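You operate a simulated robot arm through the tools that you are given. There is no shell and no other tool. Be economical: measure what you need, move in short steps, check, and stop when the job is done.

Carry out the task below with a simulated robot arm. There is one attempt and no reset: what you move stays moved.

## Task
Get the fume duct drawing at the lens.
Fine: take the short white-capped tube off the extractor's top to the teal trolley, swing the duct in and open the blue damper before you switch the extractor on; lock the head's height with the lock lever. Set down upright: short white-capped tube.

The check looks at the end state, three seconds after you hand in, the way a careful person would. Anything else that was tipped, shoved, dropped, spilled or broken makes it a failure.

## Robot
A 7-joint arm with a two-finger parallel gripper on a trunk, on a base that drives. Base frame: it is fixed to the floor where the robot stands at the start and does not move with it; the origin is under the middle of the robot, x ahead of it, y to its left, z up. Units: mm, degrees, N and s.
With the tool pointing down near the work surface it reaches from about 440 to 940 mm from the robot's upright axis, wherever it stands. Its first joint turns from -166.0 to 166.0 degrees. Places, roughly: blue damper handle [500, -100, 800]; fume duct [600, -300, 900]; lock lever [600, -100, 1200]; rocker switch of the extractor [500, 100, 700]; top of the teal trolley [-800, 300, 900]. Payload 3.91 kg.
The TCP is the grasp point between the finger pads, 30 mm short of the fingertips. In the tool frame z runs along the fingers and y along their closing line. The gripper opens to 110 mm. The fingers are 20 mm wide and 10 mm thick; the gripper's body (48 by 112 mm) begins 55 mm behind the TCP.
Orientation is that of the tool frame in the base frame, as a unit quaternion [w, x, y, z]. With the fingers straight down and closing along the base's y, the tool's x points along the base's -x, its y along +y and its z along -z.

## Interface
- The arm moves only by the tool play_rows. Its argument "series" is a list of rows, each a list of 3 entries, a list of its own where there are three numbers: the shift along the tool's x, y, z in mm, then the turn, a rotation vector about the tool's x, y, z in degrees, then the gripper command, from -1 (shut) to 1 (fully open), values between in proportion. In form: [[[dx, dy, dz], [ax, ay, az], hand], ...]. A call has 1 to 10 rows; each row shifts and turns the commanded pose from where the row before left it, along the tool's axes as they then stand. Rows are played at 5 a second. More than 50 mm and 8.6 degrees between two rows, or a gripper value outside its range, and nothing of the call is played. Where a pose cannot be reached the arm comes as near as it can. A force on the tool above 40 N (or 10 N above the force at the start of the call, whichever is more), or a blocked arm, ends the call early, and 0.2 s more pass. Each finger travels about 72 mm/s and halts on what it meets, pressing with about 35 N; the grip force reading is that of the motor and also rises with nothing between the fingers. The clock runs only during rows and for 0.2 s after the last one: add rows that do not move to give the fingers time. It gives the time, the measured TCP pose, the force on the tool (base axes), the opening and the grip force at its end, in the units of the frame above (readings bear some noise), with the torque about the TCP (base axes, N m) and any sound that the robot's microphone picked up, and new pictures: "pictures" is both (left out), scene, wrist or none.
- Cameras (640 x 400 px; columns grow to the right, rows downward): "scene" is now at [190.5, 53.5, 1395.2]; the picture's right is [0.92, -0.38, 0.00], its down [-0.36, -0.86, -0.36] and it looks along [0.14, 0.33, -0.93] (base axes); focal length 214 px, centre (320, 200). "wrist" rides on the gripper at [73, 17, -103] in the tool frame; the picture's right is [-0.23, 0.97, 0.00], its down [-0.76, -0.18, -0.62] and it looks along [-0.61, -0.14, 0.78] (tool axes); focal length 222 px, centre (320, 200). There is no depth. A picture from a camera that has moved, and an enlarged one, comes with that camera's place and axes in the base frame and with its lens.
- slide_trunk(by): slides the trunk up (or, below 0, down) by that many mm; the arm and the scene camera ride with it, the base frame stays. It gives what a move gives, with no picture.
- roll_base(legs): drives the robot by 1 to 6 legs, each [ahead, left, turn to the left] in mm, mm and degrees, along the robot's own axes; the way and the turn of a leg run together, so that a leg with both is an arc; at most 1500 mm and 180 degrees a leg. The arm and the cameras ride along, it lands a little off, and it stops where it bumps. It gives what a move gives, and a new picture of the scene camera.
- aim_head(pan, tilt): turns the head with the scene camera to pan (to the left, within 86 degrees either way) and tilt (down, from -29 to 69), counted from straight ahead of the robot. It gives what a move gives, and a new picture of the scene camera.
- zoom(camera, box): a new picture of the part [left, top, right, bottom] of that camera's present view, enlarged. No time passes.
- job_done(): hands the job in; it is judged then, once.

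Work in short steps. Places have to be worked out from the pictures, the camera data and where the tool is seen: move nearer, look again, correct. Check each grasp and each placing, and mend what went wrong. You have 120 turns and 260 pictures in all, those below and enlarged ones among them. Open the gripper and draw the arm clear of the work before you hand the job in, unless the task says otherwise; then end with one line.

The tools are called after "Request:" as a command line: name --argument value ..., lists and objects as JSON in quotes. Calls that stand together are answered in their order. play_rows: Moves the arm, as the interface text tells. Its arguments: {"type":"object","properties":{"series":{"type":"array","items":{"type":"array"}},"pictures":{"type":"string","enum":["both","scene","wrist","none"]}},"required":["series"]} The other tools are called the same way: slide_trunk (by) slides the trunk up or down; roll_base (legs) drives the base; aim_head (pan, tilt) turns the head that bears the scene camera; zoom (camera, box) takes an enlarged picture of a part of a camera's view; job_done () hands the job in.

At the start:

```text
time: 0.0
ee_pos: [541.0, 129.7, 1000.0]
tool_rot: [0.0, 0.001, 1.0, 0.0]
wrist_force: [0.1, 0.9, -1.0]
moment: [0.0, 0.0, -0.02]
finger_gap: 110.0
finger_force: 0.1
trunk travel left (down, up): [-625.0, 57.0]
robot x, y, heading: [-4.2, -0.4, -0.1]
head pan, tilt: [67.4, 68.8]
```

scene: 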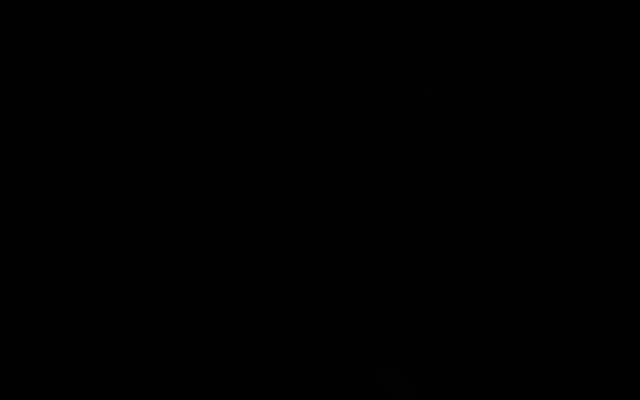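
wrist: 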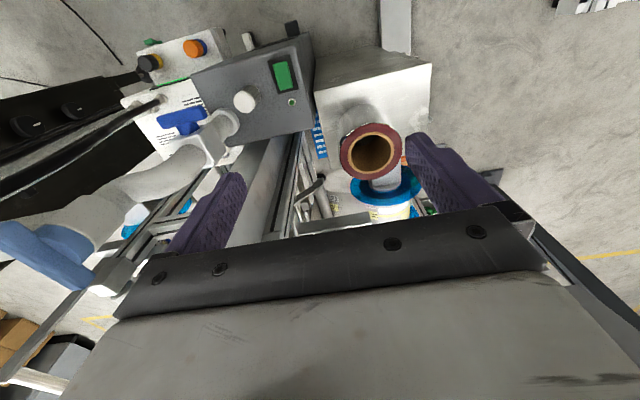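

The scene picture is black; I aim the head forward to look at the work.

Request:
aim_head --pan 0 --tilt 40

Request:
zoom --camera "wrist" --box '[100, 0, 540, 275]'

```text
time: 1.4
ee_pos: [540.9, 128.7, 1000.7]
tool_rot: [0.0, 0.0, 1.0, 0.0]
wrist_force: [0.0, -0.3, -0.2]
moment: [-0.01, -0.02, -0.01]
finger_gap: 110.1
finger_force: 0.0
trunk travel left (down, up): [-625.0, 57.0]
robot x, y, heading: [-0.8, 1.2, 0.0]
head pan, tilt: [0.0, 40.0]
camera scene: at [254.0, 2.0, 1431.3], right [0.0, -1.0, 0.0], down [-0.64, 0.0, -0.77], along [0.77, 0.0, -0.64], focal length 214 px, centre (320, 200)
```

scene: 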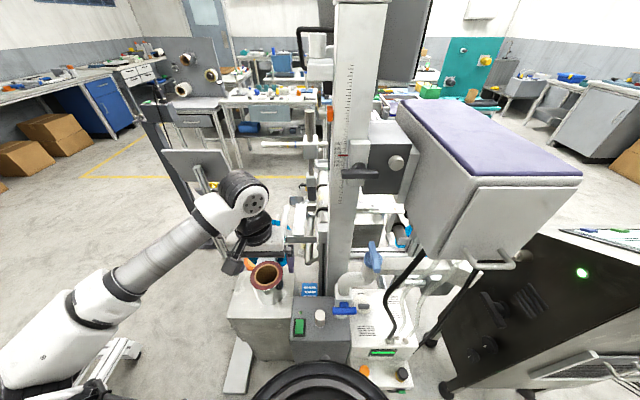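

```text
1.45 times, centred on (320, 138) of wrist
camera zoom: at [467.5, 145.6, 1102.7], right [0.23, 0.97, 0.0], down [0.76, -0.18, 0.62], along [0.61, -0.14, -0.78], focal length 323 px, centre (320, 291)
```

zoom: 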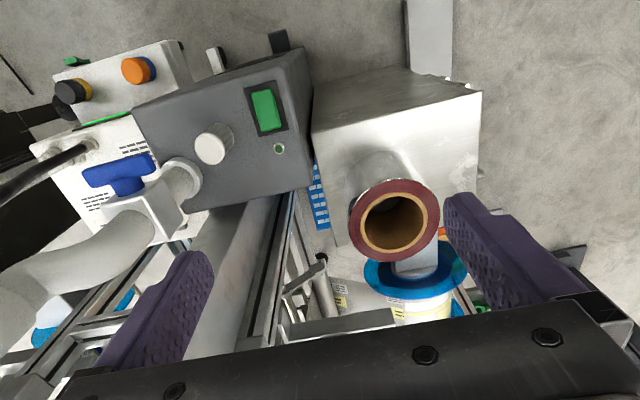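

Many details; I zoom in on the work area.

Request:
zoom --camera "scene" --box '[220, 230, 440, 390]'

Request:
zoom --camera "scene" --box '[230, 80, 450, 240]'

Request:
zoom --camera "scene" --box '[360, 80, 640, 400]'

Request:
aim_head --pan 0 --tilt 5

```text
2.50 times, centred on (330, 310) of scene
camera zoom: at [254.0, 2.0, 1431.3], right [0.0, -1.0, 0.0], down [-0.64, 0.0, -0.77], along [0.77, 0.0, -0.64], focal length 536 px, centre (295, -75)
```

zoom: 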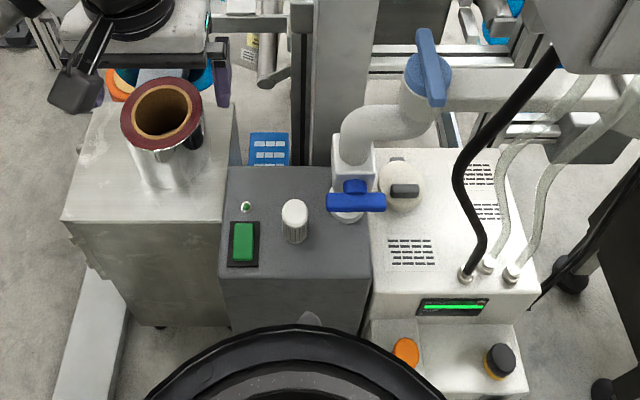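

```text
2.50 times, centred on (340, 160) of scene
camera zoom: at [254.0, 2.0, 1431.3], right [0.0, -1.0, 0.0], down [-0.64, 0.0, -0.77], along [0.77, 0.0, -0.64], focal length 536 px, centre (270, 300)
```

zoom: 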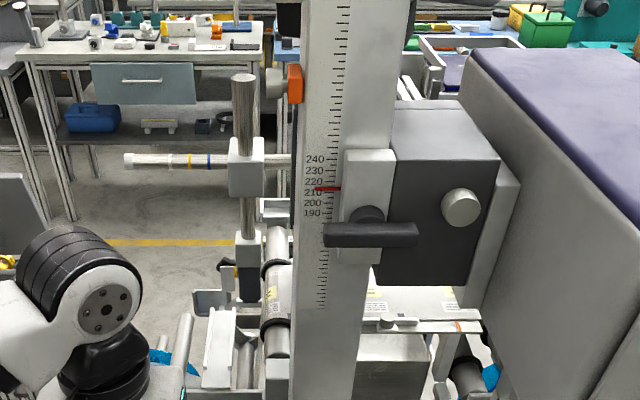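

```text
1.25 times, centred on (500, 240) of scene
camera zoom: at [254.0, 2.0, 1431.3], right [0.0, -1.0, 0.0], down [-0.64, 0.0, -0.77], along [0.77, 0.0, -0.64], focal length 268 px, centre (95, 150)
```

zoom: 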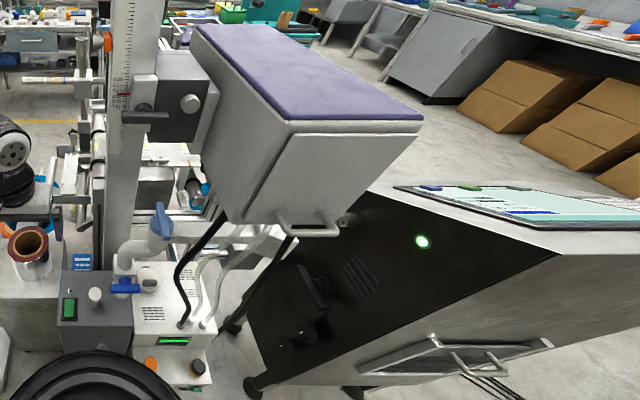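

```text
time: 2.4
ee_pos: [540.6, 129.1, 1000.0]
tool_rot: [0.0, 0.001, 1.0, 0.0]
wrist_force: [-0.5, -0.2, 0.5]
moment: [-0.03, 0.03, -0.01]
finger_gap: 110.1
finger_force: 0.1
trunk travel left (down, up): [-625.0, 57.0]
robot x, y, heading: [0.1, -1.7, 0.1]
head pan, tilt: [0.0, 5.0]
camera scene: at [260.9, 1.9, 1487.0], right [0.0, -1.0, 0.0], down [-0.09, 0.0, -1.0], along [1.0, 0.0, -0.09], focal length 214 px, centre (320, 200)
```

scene: 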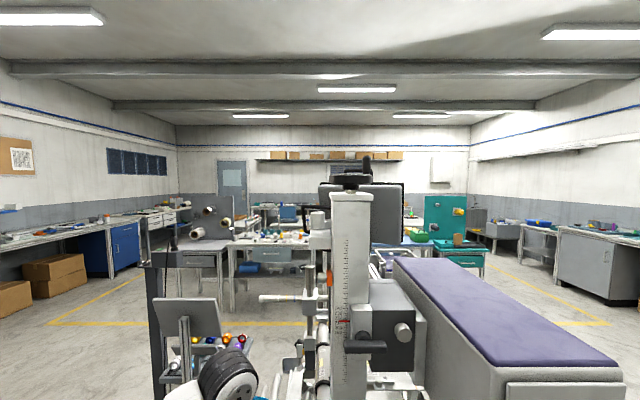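

Next I look straight down at the machine and zoom into the candidate parts.

Request:
aim_head --pan 0 --tilt 60

Request:
zoom --camera "wrist" --box '[100, 20, 340, 170]'

Request:
zoom --camera "scene" --box '[260, 100, 480, 240]'

```text
time: 3.6
ee_pos: [540.5, 127.7, 999.8]
tool_rot: [0.001, 0.0, 1.0, 0.001]
wrist_force: [0.3, -0.4, -0.5]
moment: [-0.03, 0.03, -0.01]
finger_gap: 110.2
finger_force: 0.1
trunk travel left (down, up): [-625.0, 57.0]
robot x, y, heading: [0.7, 3.1, 0.0]
head pan, tilt: [0.0, 60.0]
camera scene: at [235.7, 1.9, 1404.6], right [0.0, -1.0, 0.0], down [-0.87, 0.0, -0.5], along [0.5, 0.0, -0.87], focal length 214 px, centre (320, 200)
```

scene: 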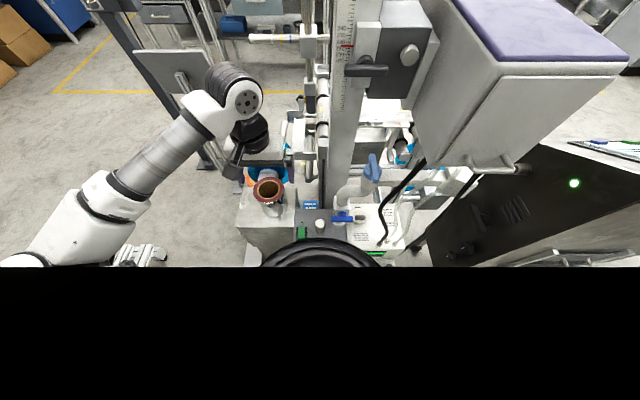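

```text
2.67 times, centred on (220, 95) of wrist
camera zoom: at [467.5, 145.6, 1102.7], right [0.23, 0.97, 0.0], down [0.76, -0.18, 0.62], along [0.61, -0.14, -0.78], focal length 592 px, centre (587, 480)
```

zoom: 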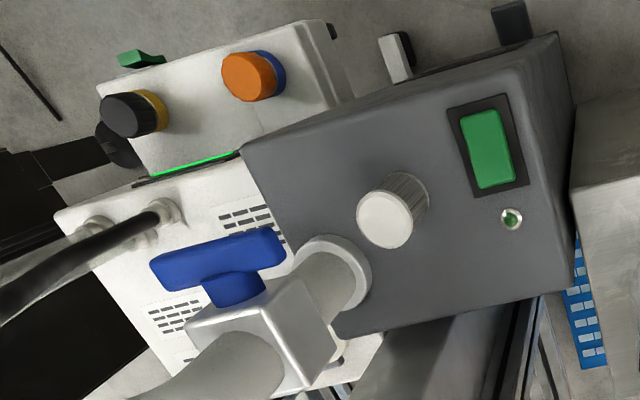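

```text
2.86 times, centred on (370, 170) of scene
camera zoom: at [235.7, 1.9, 1404.6], right [0.0, -1.0, 0.0], down [-0.87, 0.0, -0.5], along [0.5, 0.0, -0.87], focal length 613 px, centre (177, 286)
```

zoom: 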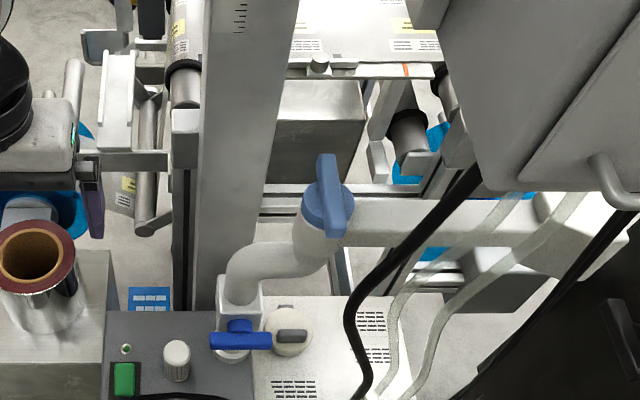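

The white ribbed piece on the grey box is a knob and the duct begins with a valve with a blue T-handle. I have not found the loose tube; I move the wrist camera over for another view.

Request:
play_rows --series '[[[30, -40, -20], [0, 0, 0], 1], [[30, -40, -20], [0, 0, 0], 1], [[10, -45, 0], [0, 0, 0], 1], [[0, -45, 0], [0, 0, 0], 1], [[0, -40, 0], [0, 0, 0], 1]]' --pictures "both"

```text
refused: row 1 steps farther than a row can; nothing moved
```

Steps must be under 50 mm in total; I redo with smaller ones.

Request:
play_rows --series '[[[25, -35, -15], [0, 0, 0], 1], [[25, -35, -15], [0, 0, 0], 1], [[10, -45, 0], [0, 0, 0], 1], [[0, -45, 0], [0, 0, 0], 1], [[0, -40, 0], [0, 0, 0], 1]]' --pictures "both"

```text
time: 4.8
ee_pos: [480.9, -71.1, 1029.8]
tool_rot: [-0.001, -0.001, 1.0, 0.0]
wrist_force: [0.9, -0.5, -0.1]
moment: [-0.01, 0.03, 0.0]
finger_gap: 110.1
finger_force: 0.0
out of reach, approached as far as the arm can: row 3
trunk travel left (down, up): [-625.0, 57.0]
robot x, y, heading: [1.2, -1.5, 0.0]
head pan, tilt: [0.0, 60.0]
camera scene: at [236.1, 1.3, 1404.4], right [0.0, -1.0, 0.0], down [-0.87, 0.0, -0.5], along [0.5, 0.0, -0.87], focal length 214 px, centre (320, 200)
camera wrist: at [408.3, -55.4, 1133.2], right [0.23, 0.97, 0.0], down [0.76, -0.18, 0.62], along [0.61, -0.14, -0.78], focal length 222 px, centre (320, 200)
```

scene: 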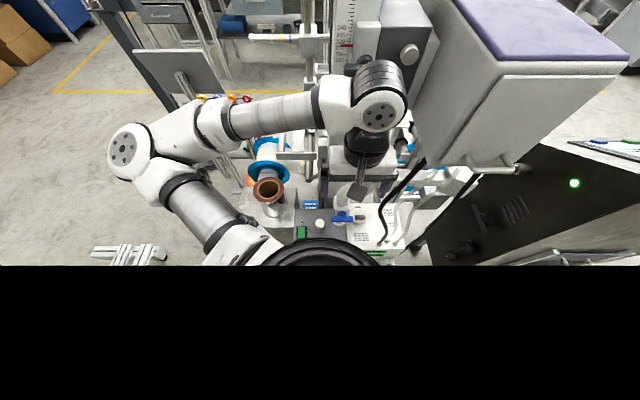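
wrist: 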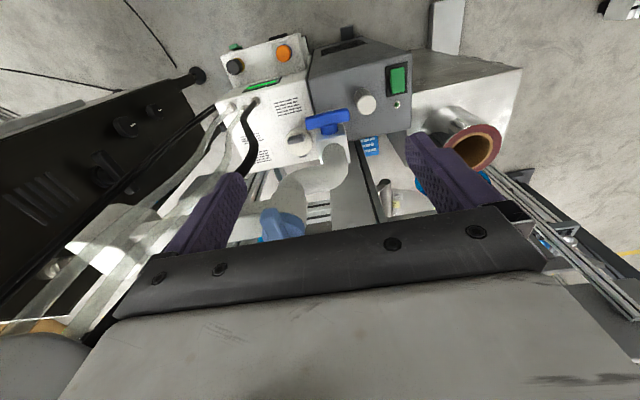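

I zoom on the white round piece beside the blue handle.

Request:
zoom --camera "wrist" --box '[220, 30, 430, 250]'

Request:
zoom --camera "scene" --box '[230, 100, 440, 260]'

```text
1.82 times, centred on (325, 140) of wrist
camera zoom: at [408.3, -55.4, 1133.2], right [0.23, 0.97, 0.0], down [0.76, -0.18, 0.62], along [0.61, -0.14, -0.78], focal length 404 px, centre (311, 309)
```

zoom: 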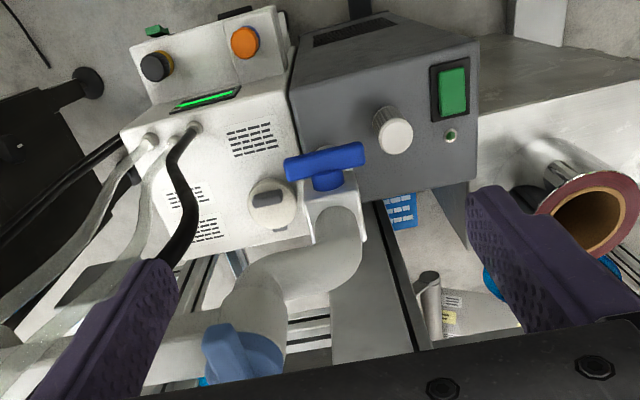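

```text
2.50 times, centred on (335, 180) of scene
camera zoom: at [236.1, 1.3, 1404.4], right [0.0, -1.0, 0.0], down [-0.87, 0.0, -0.5], along [0.5, 0.0, -0.87], focal length 536 px, centre (282, 250)
```

zoom: 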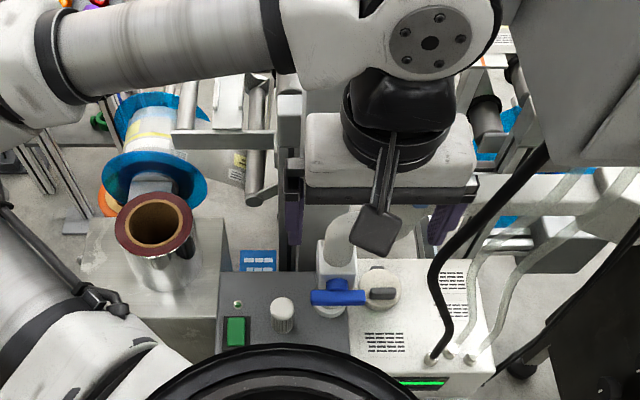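

I look higher at the top of the column area, zoomed.

Request:
aim_head --pan 0 --tilt 25

Request:
zoom --camera "scene" --box '[240, 40, 460, 200]'

Request:
zoom --camera "scene" --box '[130, 200, 350, 360]'

```text
time: 5.8
ee_pos: [480.9, -71.1, 1030.9]
tool_rot: [0.0, 0.0, 1.0, 0.0]
wrist_force: [-0.1, -0.1, 0.3]
moment: [0.03, 0.01, 0.0]
finger_gap: 110.0
finger_force: 0.0
trunk travel left (down, up): [-625.0, 57.0]
robot x, y, heading: [1.7, -0.7, -0.1]
head pan, tilt: [0.0, 25.0]
camera scene: at [261.1, 1.9, 1454.5], right [0.0, -1.0, 0.0], down [-0.42, 0.0, -0.91], along [0.91, 0.0, -0.42], focal length 214 px, centre (320, 200)
```

scene: 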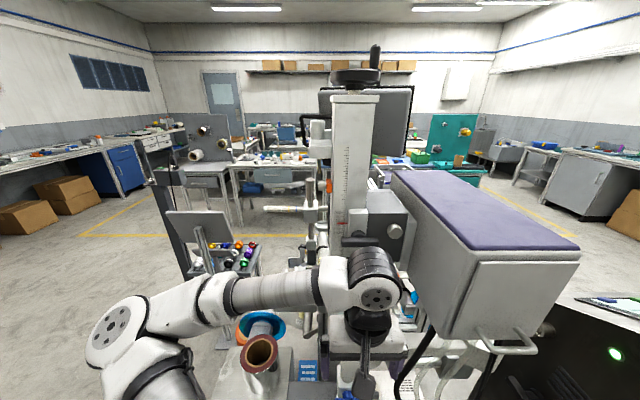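

```text
2.50 times, centred on (350, 120) of scene
camera zoom: at [261.1, 1.9, 1454.5], right [0.0, -1.0, 0.0], down [-0.42, 0.0, -0.91], along [0.91, 0.0, -0.42], focal length 536 px, centre (245, 400)
```

zoom: 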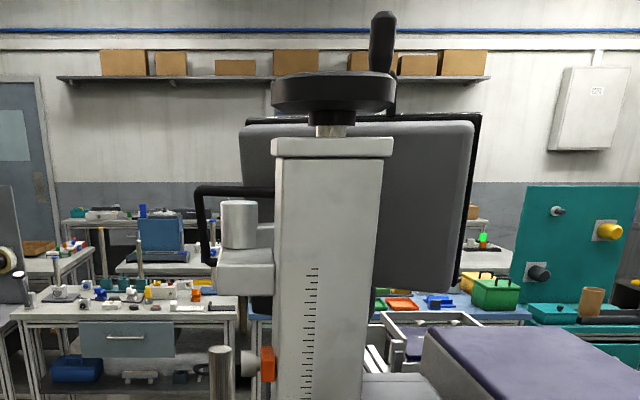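

```text
2.50 times, centred on (240, 280) of scene
camera zoom: at [261.1, 1.9, 1454.5], right [0.0, -1.0, 0.0], down [-0.42, 0.0, -0.91], along [0.91, 0.0, -0.42], focal length 536 px, centre (520, 0)
```

zoom: 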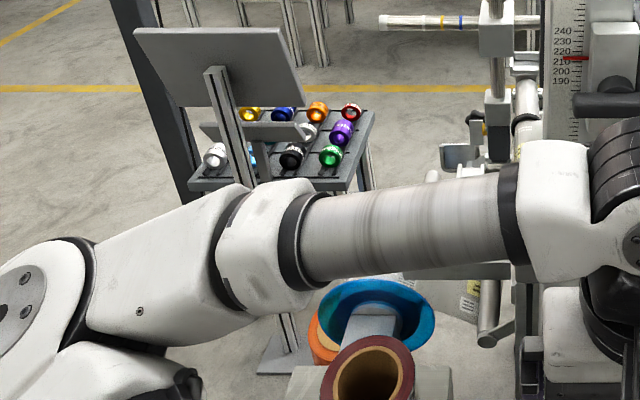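

I bring the wrist camera closer over the grey extractor box to see whether the ribbed piece is a knob or a loose tube.

Request:
play_rows --series '[[[0, 45, 10], [0, 0, 0], 1], [[0, 45, 10], [0, 0, 0], 1], [[0, 45, 10], [0, 0, 0], 1], [[0, 0, 45], [0, 0, 0], 1], [[0, 0, 45], [0, 0, 0], 1]]' --pictures "wrist"

Request:
zoom --camera "wrist" --box '[180, 0, 480, 200]'

```text
time: 7.0
ee_pos: [504.4, 68.9, 918.4]
tool_rot: [-0.001, -0.001, 1.0, -0.001]
wrist_force: [-0.8, 0.1, 0.0]
moment: [-0.02, 0.03, -0.02]
finger_gap: 109.9
finger_force: 0.1
out of reach, approached as far as the arm can: row 1, 2, 4, 5
trunk travel left (down, up): [-625.0, 57.0]
robot x, y, heading: [-1.4, -1.8, 0.1]
head pan, tilt: [0.0, 25.0]
camera wrist: at [431.5, 86.3, 1021.5], right [0.23, 0.97, 0.0], down [0.76, -0.18, 0.62], along [0.61, -0.14, -0.78], focal length 222 px, centre (320, 200)
```

wrist: 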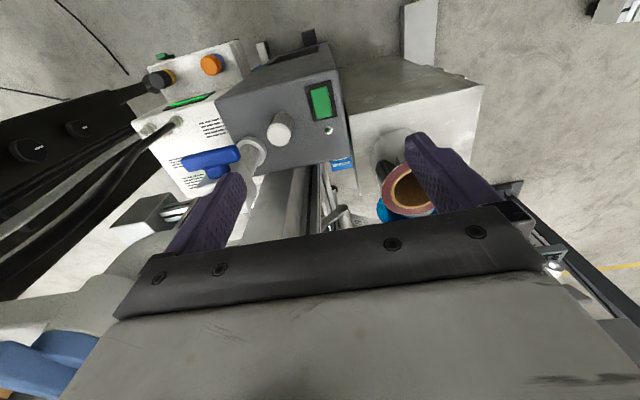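

```text
2.00 times, centred on (330, 100) of wrist
camera zoom: at [431.5, 86.3, 1021.5], right [0.23, 0.97, 0.0], down [0.76, -0.18, 0.62], along [0.61, -0.14, -0.78], focal length 444 px, centre (300, 400)
```

zoom: 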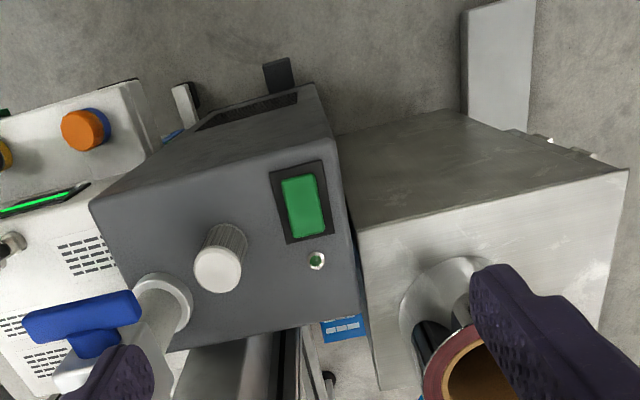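

I zoom tighter on that piece from both cameras.

Request:
zoom --camera "wrist" --box '[255, 75, 345, 155]'

Request:
aim_head --pan 0 --tilt 48

Request:
zoom --camera "scene" --box '[280, 225, 380, 305]'

```text
5.00 times, centred on (300, 115) of wrist
camera zoom: at [431.5, 86.3, 1021.5], right [0.23, 0.97, 0.0], down [0.76, -0.18, 0.62], along [0.61, -0.14, -0.78], focal length 1111 px, centre (420, 625)
```

zoom: 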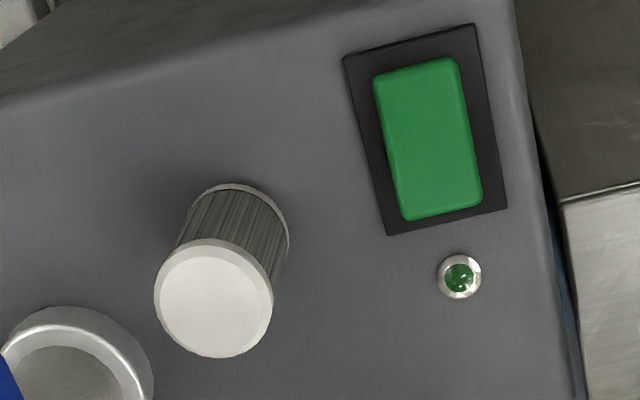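

```text
time: 7.9
ee_pos: [505.4, 69.7, 919.7]
tool_rot: [0.0, -0.001, 1.0, -0.001]
wrist_force: [0.6, 0.3, 1.1]
moment: [-0.01, 0.0, 0.0]
finger_gap: 110.0
finger_force: 0.0
trunk travel left (down, up): [-625.0, 57.0]
robot x, y, heading: [1.3, 0.2, -0.0]
head pan, tilt: [0.0, 48.0]
camera scene: at [247.8, 1.9, 1419.9], right [0.0, -1.0, 0.0], down [-0.74, 0.0, -0.67], along [0.67, 0.0, -0.74], focal length 214 px, centre (320, 200)
```

scene: 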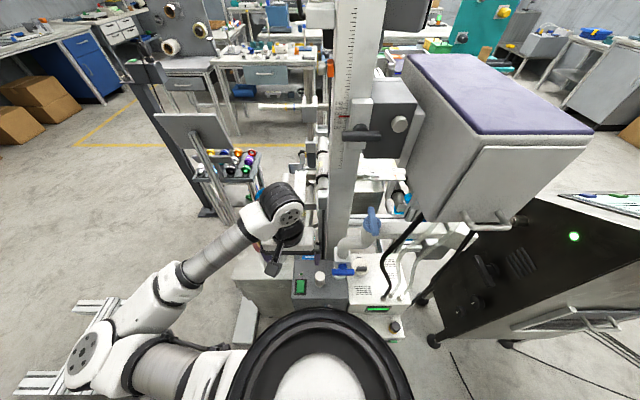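

```text
5.00 times, centred on (330, 265) of scene
camera zoom: at [247.8, 1.9, 1419.9], right [0.0, -1.0, 0.0], down [-0.74, 0.0, -0.67], along [0.67, 0.0, -0.74], focal length 1072 px, centre (270, -125)
```

zoom: 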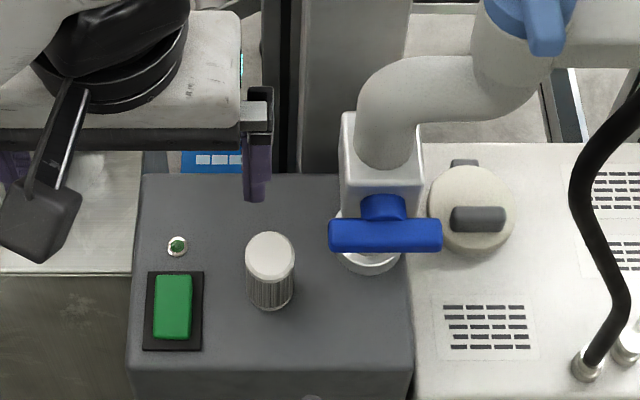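

The piece is clearly a small cartridge: white cap, dark ribbed body, white foot, standing at about (541, 2), top z≈718, foot z≈669, Ø33. The blue valve handle (≈[526,-69,782]) blocks closing along y, so I turn the gripper 90° to close along x.

Request:
play_rows --series '[[[-20, -20, -10], [0, 0, 8.5], 0.2], [[-20, -20, 0], [0, 0, 8.5], 0.2], [[0, -20, 0], [0, 0, 8.5], 0.2], [[0, 0, 0], [0, 0, 8.5], 0.2], [[0, 0, 0], [0, 0, 8.5], 0.2], [[0, 0, 0], [0, 0, 8.5], 0.2], [[0, 0, 0], [0, 0, 8.5], 0.2], [[0, 0, 0], [0, 0, 8.5], 0.2], [[0, 0, 0], [0, 0, 8.5], 0.2], [[0, 0, 0], [0, 0, 8.5], 0.2]]' --pictures "wrist"

```text
time: 10.1
ee_pos: [537.3, 7.5, 927.1]
tool_rot: [0.001, 0.518, 0.855, -0.001]
wrist_force: [0.0, 0.5, 0.2]
moment: [-0.01, 0.01, 0.0]
finger_gap: 66.0
finger_force: 0.1
out of reach, approached as far as the arm can: row 8, 9, 10
trunk travel left (down, up): [-625.0, 57.0]
robot x, y, heading: [1.1, 0.5, 0.1]
head pan, tilt: [0.0, 48.0]
camera wrist: at [517.1, 78.2, 1030.3], right [0.97, 0.25, 0.0], down [0.2, -0.76, 0.62], along [0.16, -0.6, -0.78], focal length 222 px, centre (320, 200)
```

wrist: 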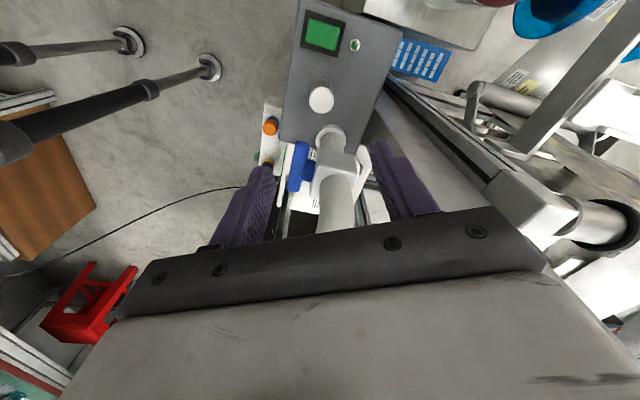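

It reached 62° of turn and then reported a limit; I try whether it follows farther here.

Request:
play_rows --series '[[[0, 0, 0], [0, 0, 4], 0.0], [[0, 0, 0], [0, 0, 4], 0.0]]' --pictures "none"

```text
time: 10.7
ee_pos: [530.0, 3.3, 932.7]
tool_rot: [-0.002, 0.532, 0.847, -0.002]
wrist_force: [-0.5, 0.0, -0.6]
moment: [-0.02, -0.01, 0.02]
finger_gap: 54.9
finger_force: 0.1
out of reach, approached as far as the arm can: row 1, 2
trunk travel left (down, up): [-625.0, 57.0]
robot x, y, heading: [3.5, -0.2, 0.1]
head pan, tilt: [0.0, 48.0]
```

It is limited near 64°. That is workable with a small tilt about the closing axis so that the gripper body leans away from the valve handle. I test how the command tracks by backing off a bit.

Request:
play_rows --series '[[[0, 0, 0], [0, 0, -4], 0.0], [[0, 0, 0], [0, 0, 0], 0.0]]' --pictures "none"

```text
time: 11.3
ee_pos: [529.4, 4.4, 932.1]
tool_rot: [0.0, 0.517, 0.856, 0.001]
wrist_force: [-0.7, 0.1, -0.7]
moment: [-0.01, 0.0, -0.05]
finger_gap: 55.1
finger_force: 0.1
trunk travel left (down, up): [-625.0, 57.0]
robot x, y, heading: [-1.2, 2.2, 0.0]
head pan, tilt: [0.0, 48.0]
```

Now I tilt −15° about the closing axis and descend to a standoff of 100 mm from the tube.

Request:
play_rows --series '[[[0, 0, 0], [0, -7.5, 0], 0.0], [[0, 0, 0], [0, -7.5, 0], 0.0], [[16.6, 3.3, 38], [0, 0, 0], 0.0], [[16.6, 3.3, 38], [0, 0, 0], 0.0], [[16.6, 3.3, 38], [0, 0, 0], 0.0], [[0, 0, 0], [0, 0, 0], 0.0]]' --pictures "both"

Request:
zoom --camera "scene" --box '[260, 200, 400, 310]'

Request:
zoom --camera "wrist" --box '[200, 30, 450, 230]'

```text
time: 12.7
ee_pos: [531.2, 1.8, 797.4]
tool_rot: [0.084, 0.515, 0.852, -0.05]
wrist_force: [-0.3, -0.6, 0.8]
moment: [0.02, -0.01, 0.03]
finger_gap: 55.2
finger_force: 0.1
out of reach, approached as far as the arm can: row 1, 2
trunk travel left (down, up): [-625.0, 57.0]
robot x, y, heading: [-0.0, 0.4, -0.1]
head pan, tilt: [0.0, 48.0]
camera scene: at [247.7, 2.0, 1419.9], right [0.0, -1.0, 0.0], down [-0.74, 0.0, -0.67], along [0.67, 0.0, -0.74], focal length 214 px, centre (320, 200)
camera wrist: at [502.9, 90.3, 884.4], right [0.97, 0.25, 0.05], down [0.13, -0.64, 0.76], along [0.22, -0.73, -0.65], focal length 222 px, centre (320, 200)
```

scene: 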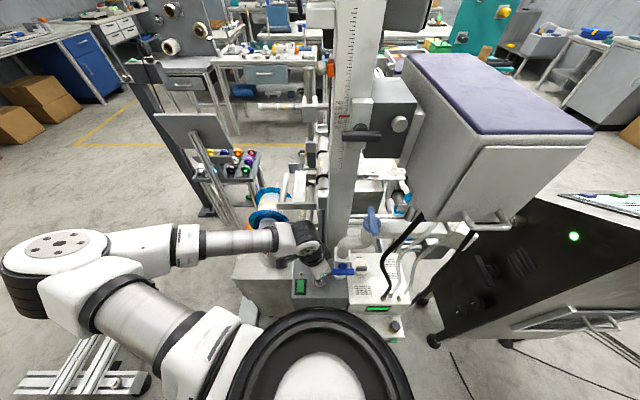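
wrist: 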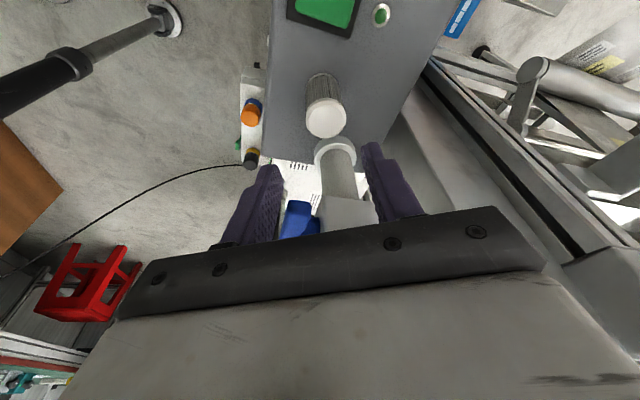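

```text
3.64 times, centred on (330, 255) of scene
camera zoom: at [247.7, 2.0, 1419.9], right [0.0, -1.0, 0.0], down [-0.74, 0.0, -0.67], along [0.67, 0.0, -0.74], focal length 780 px, centre (284, 0)
```

zoom: 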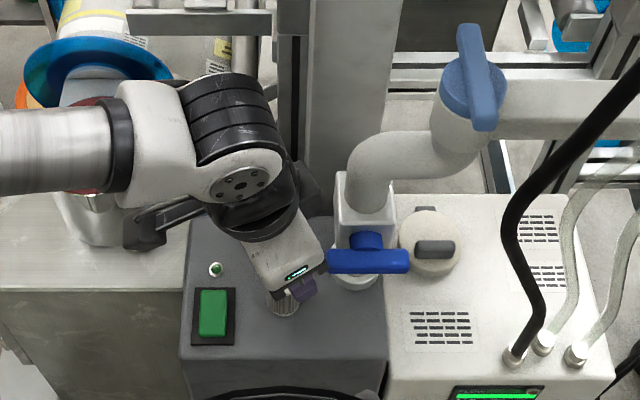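

```text
2.00 times, centred on (325, 130) of wrist
camera zoom: at [502.9, 90.3, 884.4], right [0.97, 0.25, 0.05], down [0.13, -0.64, 0.76], along [0.22, -0.73, -0.65], focal length 444 px, centre (310, 340)
```

zoom: 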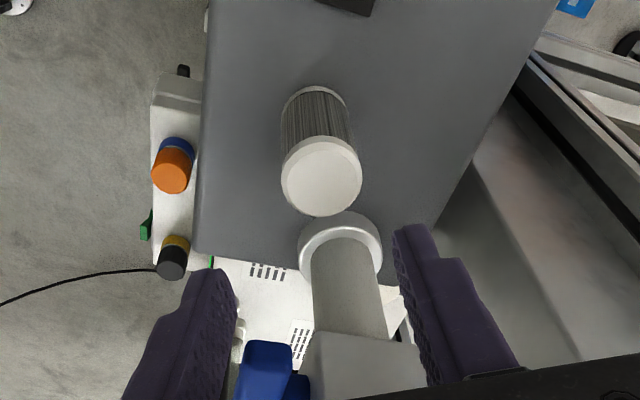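

The tube's cap refines to (539, 2.5, 718). I add the rest of the tilt and shift to the line of approach, checking the pose before descending.

Request:
play_rows --series '[[[21.5, 7.5, -4.7], [0, -4, 0], 0.0], [[0, 0, 0], [0, 0, 0], 0.0]]' --pictures "wrist"

```text
time: 13.3
ee_pos: [527.7, 25.6, 798.5]
tool_rot: [0.114, 0.513, 0.848, -0.068]
wrist_force: [0.0, -0.3, 0.5]
moment: [0.0, 0.01, -0.01]
finger_gap: 54.9
finger_force: 0.0
trunk travel left (down, up): [-625.0, 57.0]
robot x, y, heading: [-3.3, -0.1, -0.2]
head pan, tilt: [0.0, 48.0]
camera wrist: at [497.6, 119.2, 878.3], right [0.96, 0.26, 0.06], down [0.11, -0.59, 0.8], along [0.24, -0.77, -0.59], focal length 222 px, centre (320, 200)
```

wrist: 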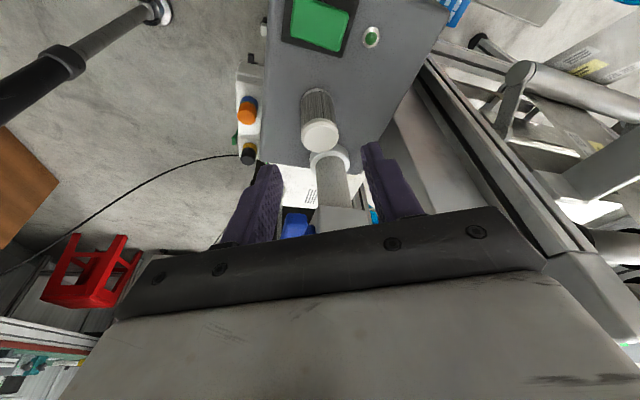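

On the line with 15° tilt; I advance 70 mm and look.

Request:
play_rows --series '[[[0, 0, 20], [0, 0, 0], 0.0], [[0, 0, 20], [0, 0, 0], 0.0], [[0, 0, 15], [0, 0, 0], 0.0], [[0, 0, 15], [0, 0, 0], 0.0], [[0, 0, 0], [0, 0, 0], 0.0]]' --pictures "wrist"

Request:
zoom --camera "scene" --box '[280, 220, 380, 300]'

```text
time: 14.5
ee_pos: [536.4, 8.9, 732.1]
tool_rot: [0.115, 0.512, 0.848, -0.069]
wrist_force: [0.5, -0.8, 0.8]
moment: [-0.02, 0.0, 0.02]
finger_gap: 55.2
finger_force: 0.0
trunk travel left (down, up): [-625.0, 57.0]
robot x, y, heading: [1.4, -4.3, 0.1]
head pan, tilt: [0.0, 48.0]
camera wrist: at [506.9, 101.8, 811.7], right [0.96, 0.26, 0.06], down [0.11, -0.59, 0.8], along [0.24, -0.77, -0.59], focal length 222 px, centre (320, 200)
```

wrist: 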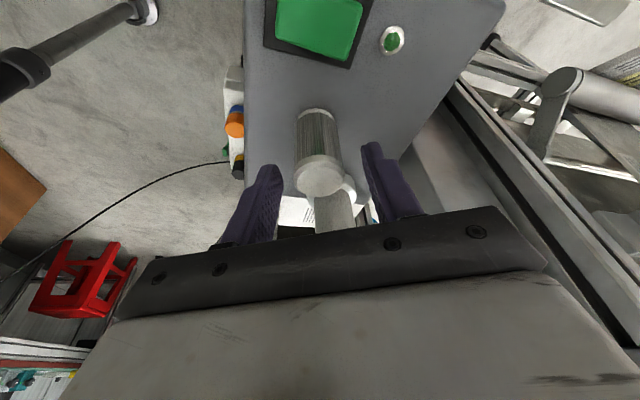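

```text
5.00 times, centred on (330, 260) of scene
camera zoom: at [247.7, 1.9, 1419.9], right [0.0, -1.0, 0.0], down [-0.74, 0.0, -0.67], along [0.67, 0.0, -0.74], focal length 1072 px, centre (270, -100)
```

zoom: 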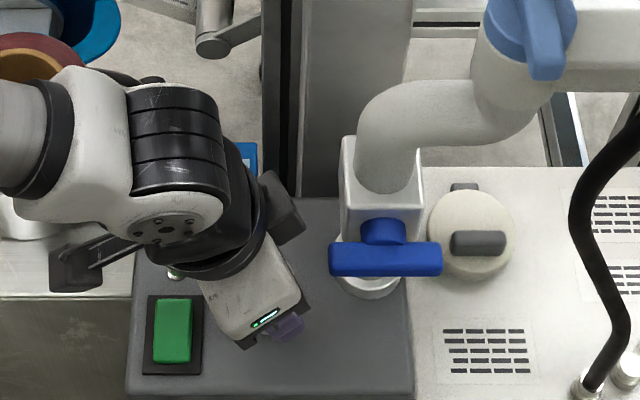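

Well lined up with the handle cleared; I advance 22 mm more and close.

Request:
play_rows --series '[[[-1, -1, 12], [0, 0, 0], 0.0], [[0, 0, 10], [0, 0, 0], 0.0], [[0, 0, 0], [0, 0, 0], -0.3], [[0, 0, 0], [0, 0, 0], -0.6], [[0, 0, 0], [0, 0, 0], -0.6], [[0, 0, 0], [0, 0, 0], -0.6]]' --pictures "wrist"

```text
time: 15.9
ee_pos: [539.1, 3.5, 710.7]
tool_rot: [0.114, 0.513, 0.848, -0.07]
wrist_force: [0.3, 0.3, 0.1]
moment: [-0.03, -0.06, 0.01]
finger_gap: 31.6
finger_force: 35.0
trunk travel left (down, up): [-625.0, 57.0]
robot x, y, heading: [0.7, 1.1, -0.0]
head pan, tilt: [0.0, 48.0]
camera wrist: at [508.7, 96.7, 791.0], right [0.96, 0.26, 0.06], down [0.11, -0.59, 0.8], along [0.24, -0.77, -0.59], focal length 222 px, centre (320, 200)
```

wrist: 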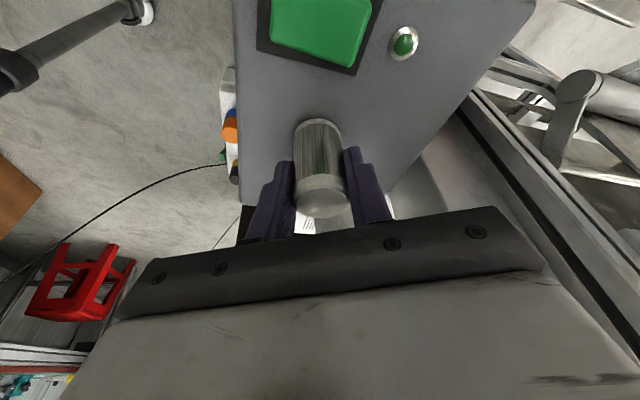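

Gripped at 31.6 mm, 35 N. I lift straight up a little, then back out along the tool axis.

Request:
play_rows --series '[[[-2.6, 0, -9.7], [0, 0, 0], -1], [[-2.6, 0, -9.7], [0, 0, 0], -1], [[0, 0, -25], [0, 0, 0], -1], [[0, 0, -40], [0, 0, 0], -1], [[0, 0, -40], [0, 0, 0], -1], [[0, 0, -40], [0, 0, 0], -1], [[0, 0, -30], [0, 0, 0], -1]]' --pictures "both"

```text
time: 17.5
ee_pos: [529.3, 5.8, 853.4]
tool_rot: [0.115, 0.511, 0.849, -0.066]
wrist_force: [-0.5, -0.6, -0.5]
moment: [0.01, 0.01, -0.01]
finger_gap: 31.9
finger_force: 34.9
out of reach, approached as far as the arm can: row 5, 6, 7
trunk travel left (down, up): [-625.0, 57.0]
robot x, y, heading: [0.9, 0.4, 0.2]
head pan, tilt: [0.0, 48.0]
camera scene: at [247.7, 1.9, 1419.9], right [0.0, -1.0, 0.0], down [-0.74, 0.0, -0.67], along [0.67, 0.0, -0.74], focal length 214 px, centre (320, 200)
camera wrist: at [498.0, 98.3, 934.0], right [0.96, 0.26, 0.06], down [0.11, -0.59, 0.8], along [0.25, -0.76, -0.6], focal length 222 px, centre (320, 200)
```

scene: 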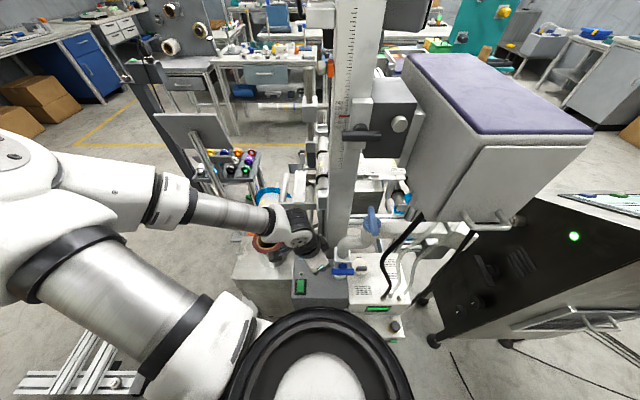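
wrist: 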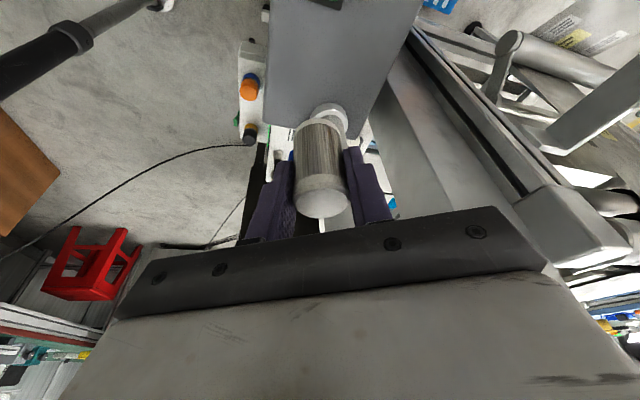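

The tube is held and clear. I straighten the tool, turn it back and go up and left to a carrying pose.

Request:
play_rows --series '[[[20, 10, -20], [0, 7.5, 0], -1], [[20, 10, -20], [0, 7.5, 0], -1], [[20, 10, -20], [0, 0, -8.5], -1], [[10, 20, -20], [0, 0, -8.5], -1], [[0, 20, -20], [0, 0, -8.5], -1], [[0, 20, -20], [0, 0, -8.5], -1], [[0, 10, -20], [0, 0, -8.5], -1], [[0, 0, 0], [0, 0, -8.5], -1], [[0, 0, 0], [0, 0, -8.5], -1]]' --pictures "none"

Request:
aim_head --pan 86 --tilt 25

```text
time: 19.5
ee_pos: [565.2, 97.1, 967.0]
tool_rot: [0.027, 0.014, 0.999, -0.027]
wrist_force: [0.1, 0.1, -0.2]
moment: [0.0, 0.02, 0.0]
finger_gap: 31.7
finger_force: 35.5
out of reach, approached as far as the arm can: row 1, 2
trunk travel left (down, up): [-625.0, 57.0]
robot x, y, heading: [-1.4, 1.8, 0.4]
head pan, tilt: [0.0, 48.0]
```

```text
time: 21.1
ee_pos: [565.6, 96.7, 966.9]
tool_rot: [0.027, 0.016, 0.999, -0.027]
wrist_force: [0.3, 0.2, -0.5]
moment: [0.05, 0.02, -0.03]
finger_gap: 31.8
finger_force: 35.0
trunk travel left (down, up): [-625.0, 57.0]
robot x, y, heading: [1.3, -1.2, 0.1]
head pan, tilt: [85.9, 25.0]
camera scene: at [175.6, 93.8, 1454.6], right [1.0, -0.07, 0.0], down [-0.03, -0.42, -0.91], along [0.06, 0.9, -0.42], focal length 214 px, centre (320, 200)
```

scene: 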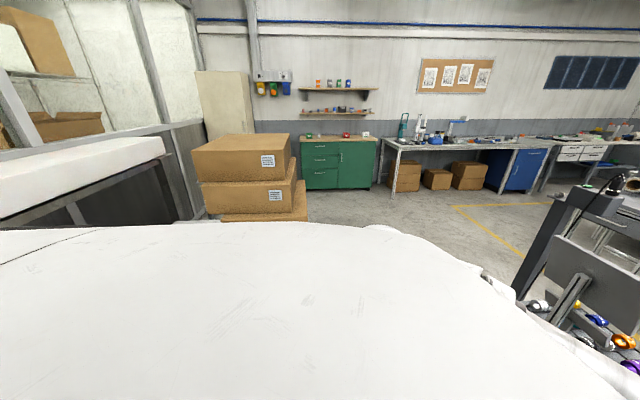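

The arm blocks the low view. I turn the base left in place by stages, watching; first 70°.

Request:
roll_base --legs '[[-60, 0, 0], [0, 0, 60]]'

Request:
aim_head --pan 60 --tilt 20

Request:
aim_head --pan 0 --tilt 20

```text
time: 24.8
ee_pos: [135.5, 539.1, 967.4]
tool_rot: [0.037, -0.488, 0.872, -0.011]
wrist_force: [0.1, 0.2, -1.0]
moment: [-0.01, 0.0, 0.03]
finger_gap: 31.8
finger_force: 34.6
trunk travel left (down, up): [-625.0, 57.0]
robot x, y, heading: [-58.2, 0.5, 60.2]
head pan, tilt: [85.9, 25.0]
camera scene: at [-53.8, 200.9, 1454.6], right [0.55, 0.83, 0.0], down [0.35, -0.23, -0.91], along [-0.75, 0.5, -0.42], focal length 214 px, centre (320, 200)
```

scene: 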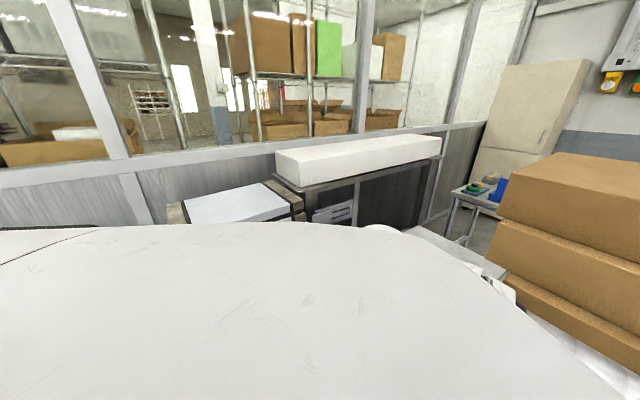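

```text
time: 25.7
ee_pos: [134.5, 539.8, 966.9]
tool_rot: [0.038, -0.488, 0.872, -0.011]
wrist_force: [0.3, -0.6, -1.0]
moment: [-0.04, -0.02, 0.0]
finger_gap: 31.9
finger_force: 34.9
trunk travel left (down, up): [-625.0, 57.0]
robot x, y, heading: [-62.1, -1.4, 60.1]
head pan, tilt: [60.0, 20.0]
camera scene: at [-24.1, 230.1, 1462.7], right [0.86, 0.51, 0.0], down [0.17, -0.3, -0.94], along [-0.48, 0.81, -0.34], focal length 214 px, centre (320, 200)
```

scene: 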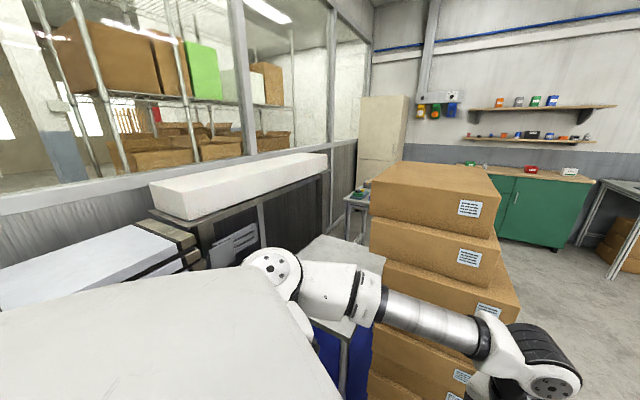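

```text
time: 27.0
ee_pos: [135.9, 539.9, 967.2]
tool_rot: [0.038, -0.489, 0.872, -0.009]
wrist_force: [0.0, 0.4, -0.9]
moment: [0.0, 0.01, 0.0]
finger_gap: 32.0
finger_force: 34.8
trunk travel left (down, up): [-625.0, 57.0]
robot x, y, heading: [-58.2, -0.4, 60.3]
head pan, tilt: [0.0, 20.0]
camera scene: at [69.0, 230.7, 1462.7], right [0.87, -0.49, 0.0], down [-0.17, -0.3, -0.94], along [0.46, 0.82, -0.34], focal length 214 px, centre (320, 200)
```

scene: 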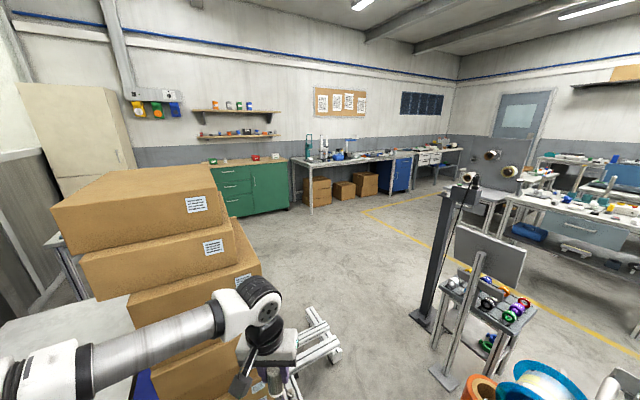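

A stack of boxes stands at left (nearest about 760 mm from my axis); the tip sweeps within ~650 mm, so turning on is safe. I go 50° more.

Request:
roll_base --legs '[[0, 0, 50]]'

Request:
aim_head --pan 40 --tilt 30

```text
time: 29.7
ee_pos: [-343.1, 499.9, 966.1]
tool_rot: [-0.039, 0.808, -0.588, -0.007]
wrist_force: [0.4, 0.0, -0.8]
moment: [0.01, -0.02, -0.01]
finger_gap: 31.9
finger_force: 34.6
trunk travel left (down, up): [-625.0, 57.0]
robot x, y, heading: [-58.3, 0.7, 109.5]
head pan, tilt: [0.0, 20.0]
camera scene: at [-150.0, 249.6, 1462.7], right [0.94, 0.34, 0.0], down [0.12, -0.32, -0.94], along [-0.32, 0.88, -0.34], focal length 214 px, centre (320, 200)
```

scene: 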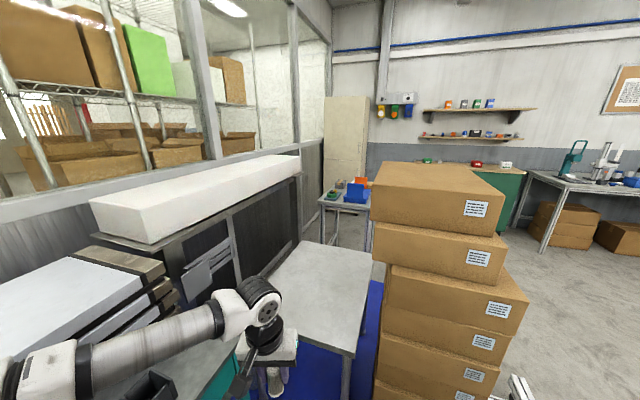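

```text
time: 30.8
ee_pos: [-343.1, 499.7, 966.6]
tool_rot: [-0.038, 0.808, -0.588, -0.007]
wrist_force: [-0.5, -0.7, -0.7]
moment: [0.0, 0.01, 0.03]
finger_gap: 31.7
finger_force: 35.4
trunk travel left (down, up): [-625.0, 57.0]
robot x, y, heading: [-59.2, 0.1, 109.4]
head pan, tilt: [40.0, 30.0]
camera scene: at [-196.5, 207.7, 1446.7], right [0.5, 0.86, 0.0], down [0.43, -0.25, -0.87], along [-0.75, 0.44, -0.5], focal length 214 px, centre (320, 200)
```

scene: 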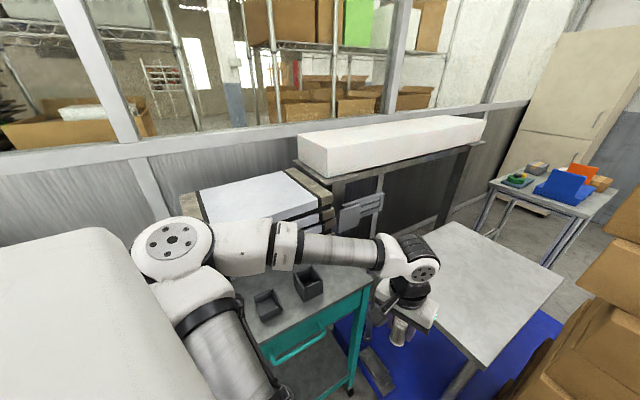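

The teal trolley is visible under the arm, with two black bins; its front right corner is about (-554, 618, 900). I raise the trunk and extend toward a free spot near that corner, to look from the wrist camera.

Request:
slide_trunk --by 50

Request:
play_rows --series '[[[0, 0, 0], [0, 0, 0], -1]]' --pictures "both"

```text
time: 31.7
ee_pos: [-341.8, 500.0, 1016.8]
tool_rot: [-0.038, 0.808, -0.587, -0.008]
wrist_force: [-0.9, -0.1, -0.7]
moment: [0.01, 0.02, 0.03]
finger_gap: 31.8
finger_force: 35.1
trunk travel left (down, up): [-675.0, 7.0]
robot x, y, heading: [-58.6, -0.5, 109.5]
head pan, tilt: [40.0, 30.0]
```

```text
time: 32.1
ee_pos: [-341.0, 499.3, 1017.3]
tool_rot: [-0.039, 0.808, -0.588, -0.006]
wrist_force: [-0.6, 0.0, -1.5]
moment: [0.02, -0.02, 0.01]
finger_gap: 31.6
finger_force: 34.7
trunk travel left (down, up): [-675.0, 7.0]
robot x, y, heading: [-58.8, 4.9, 109.9]
head pan, tilt: [40.0, 30.0]
camera scene: at [-196.6, 207.7, 1496.6], right [0.5, 0.86, 0.0], down [0.43, -0.25, -0.87], along [-0.75, 0.44, -0.5], focal length 214 px, centre (320, 200)
camera wrist: at [-339.9, 418.3, 1114.4], right [-1.0, -0.08, -0.04], down [-0.09, 0.73, 0.67], along [-0.03, 0.67, -0.74], focal length 222 px, centre (320, 200)
```

scene: 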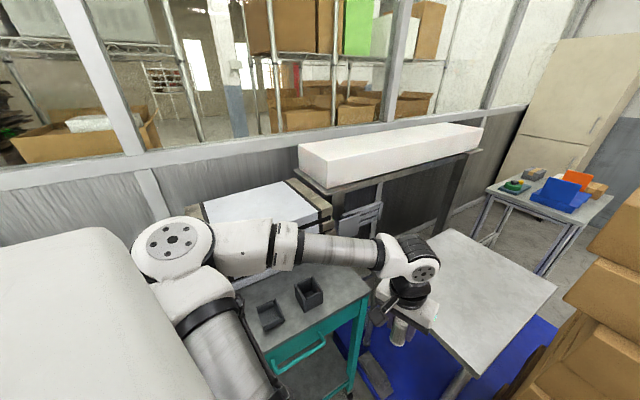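
wrist: 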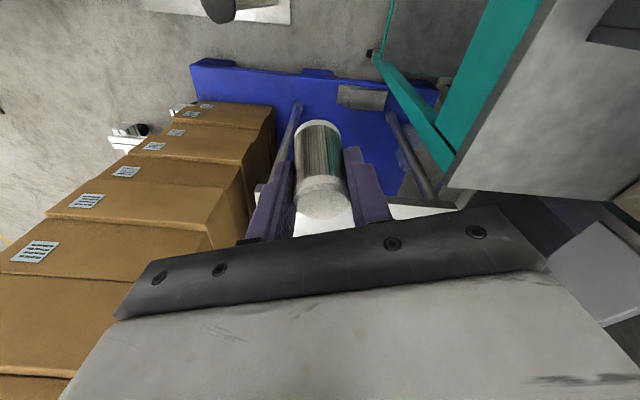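

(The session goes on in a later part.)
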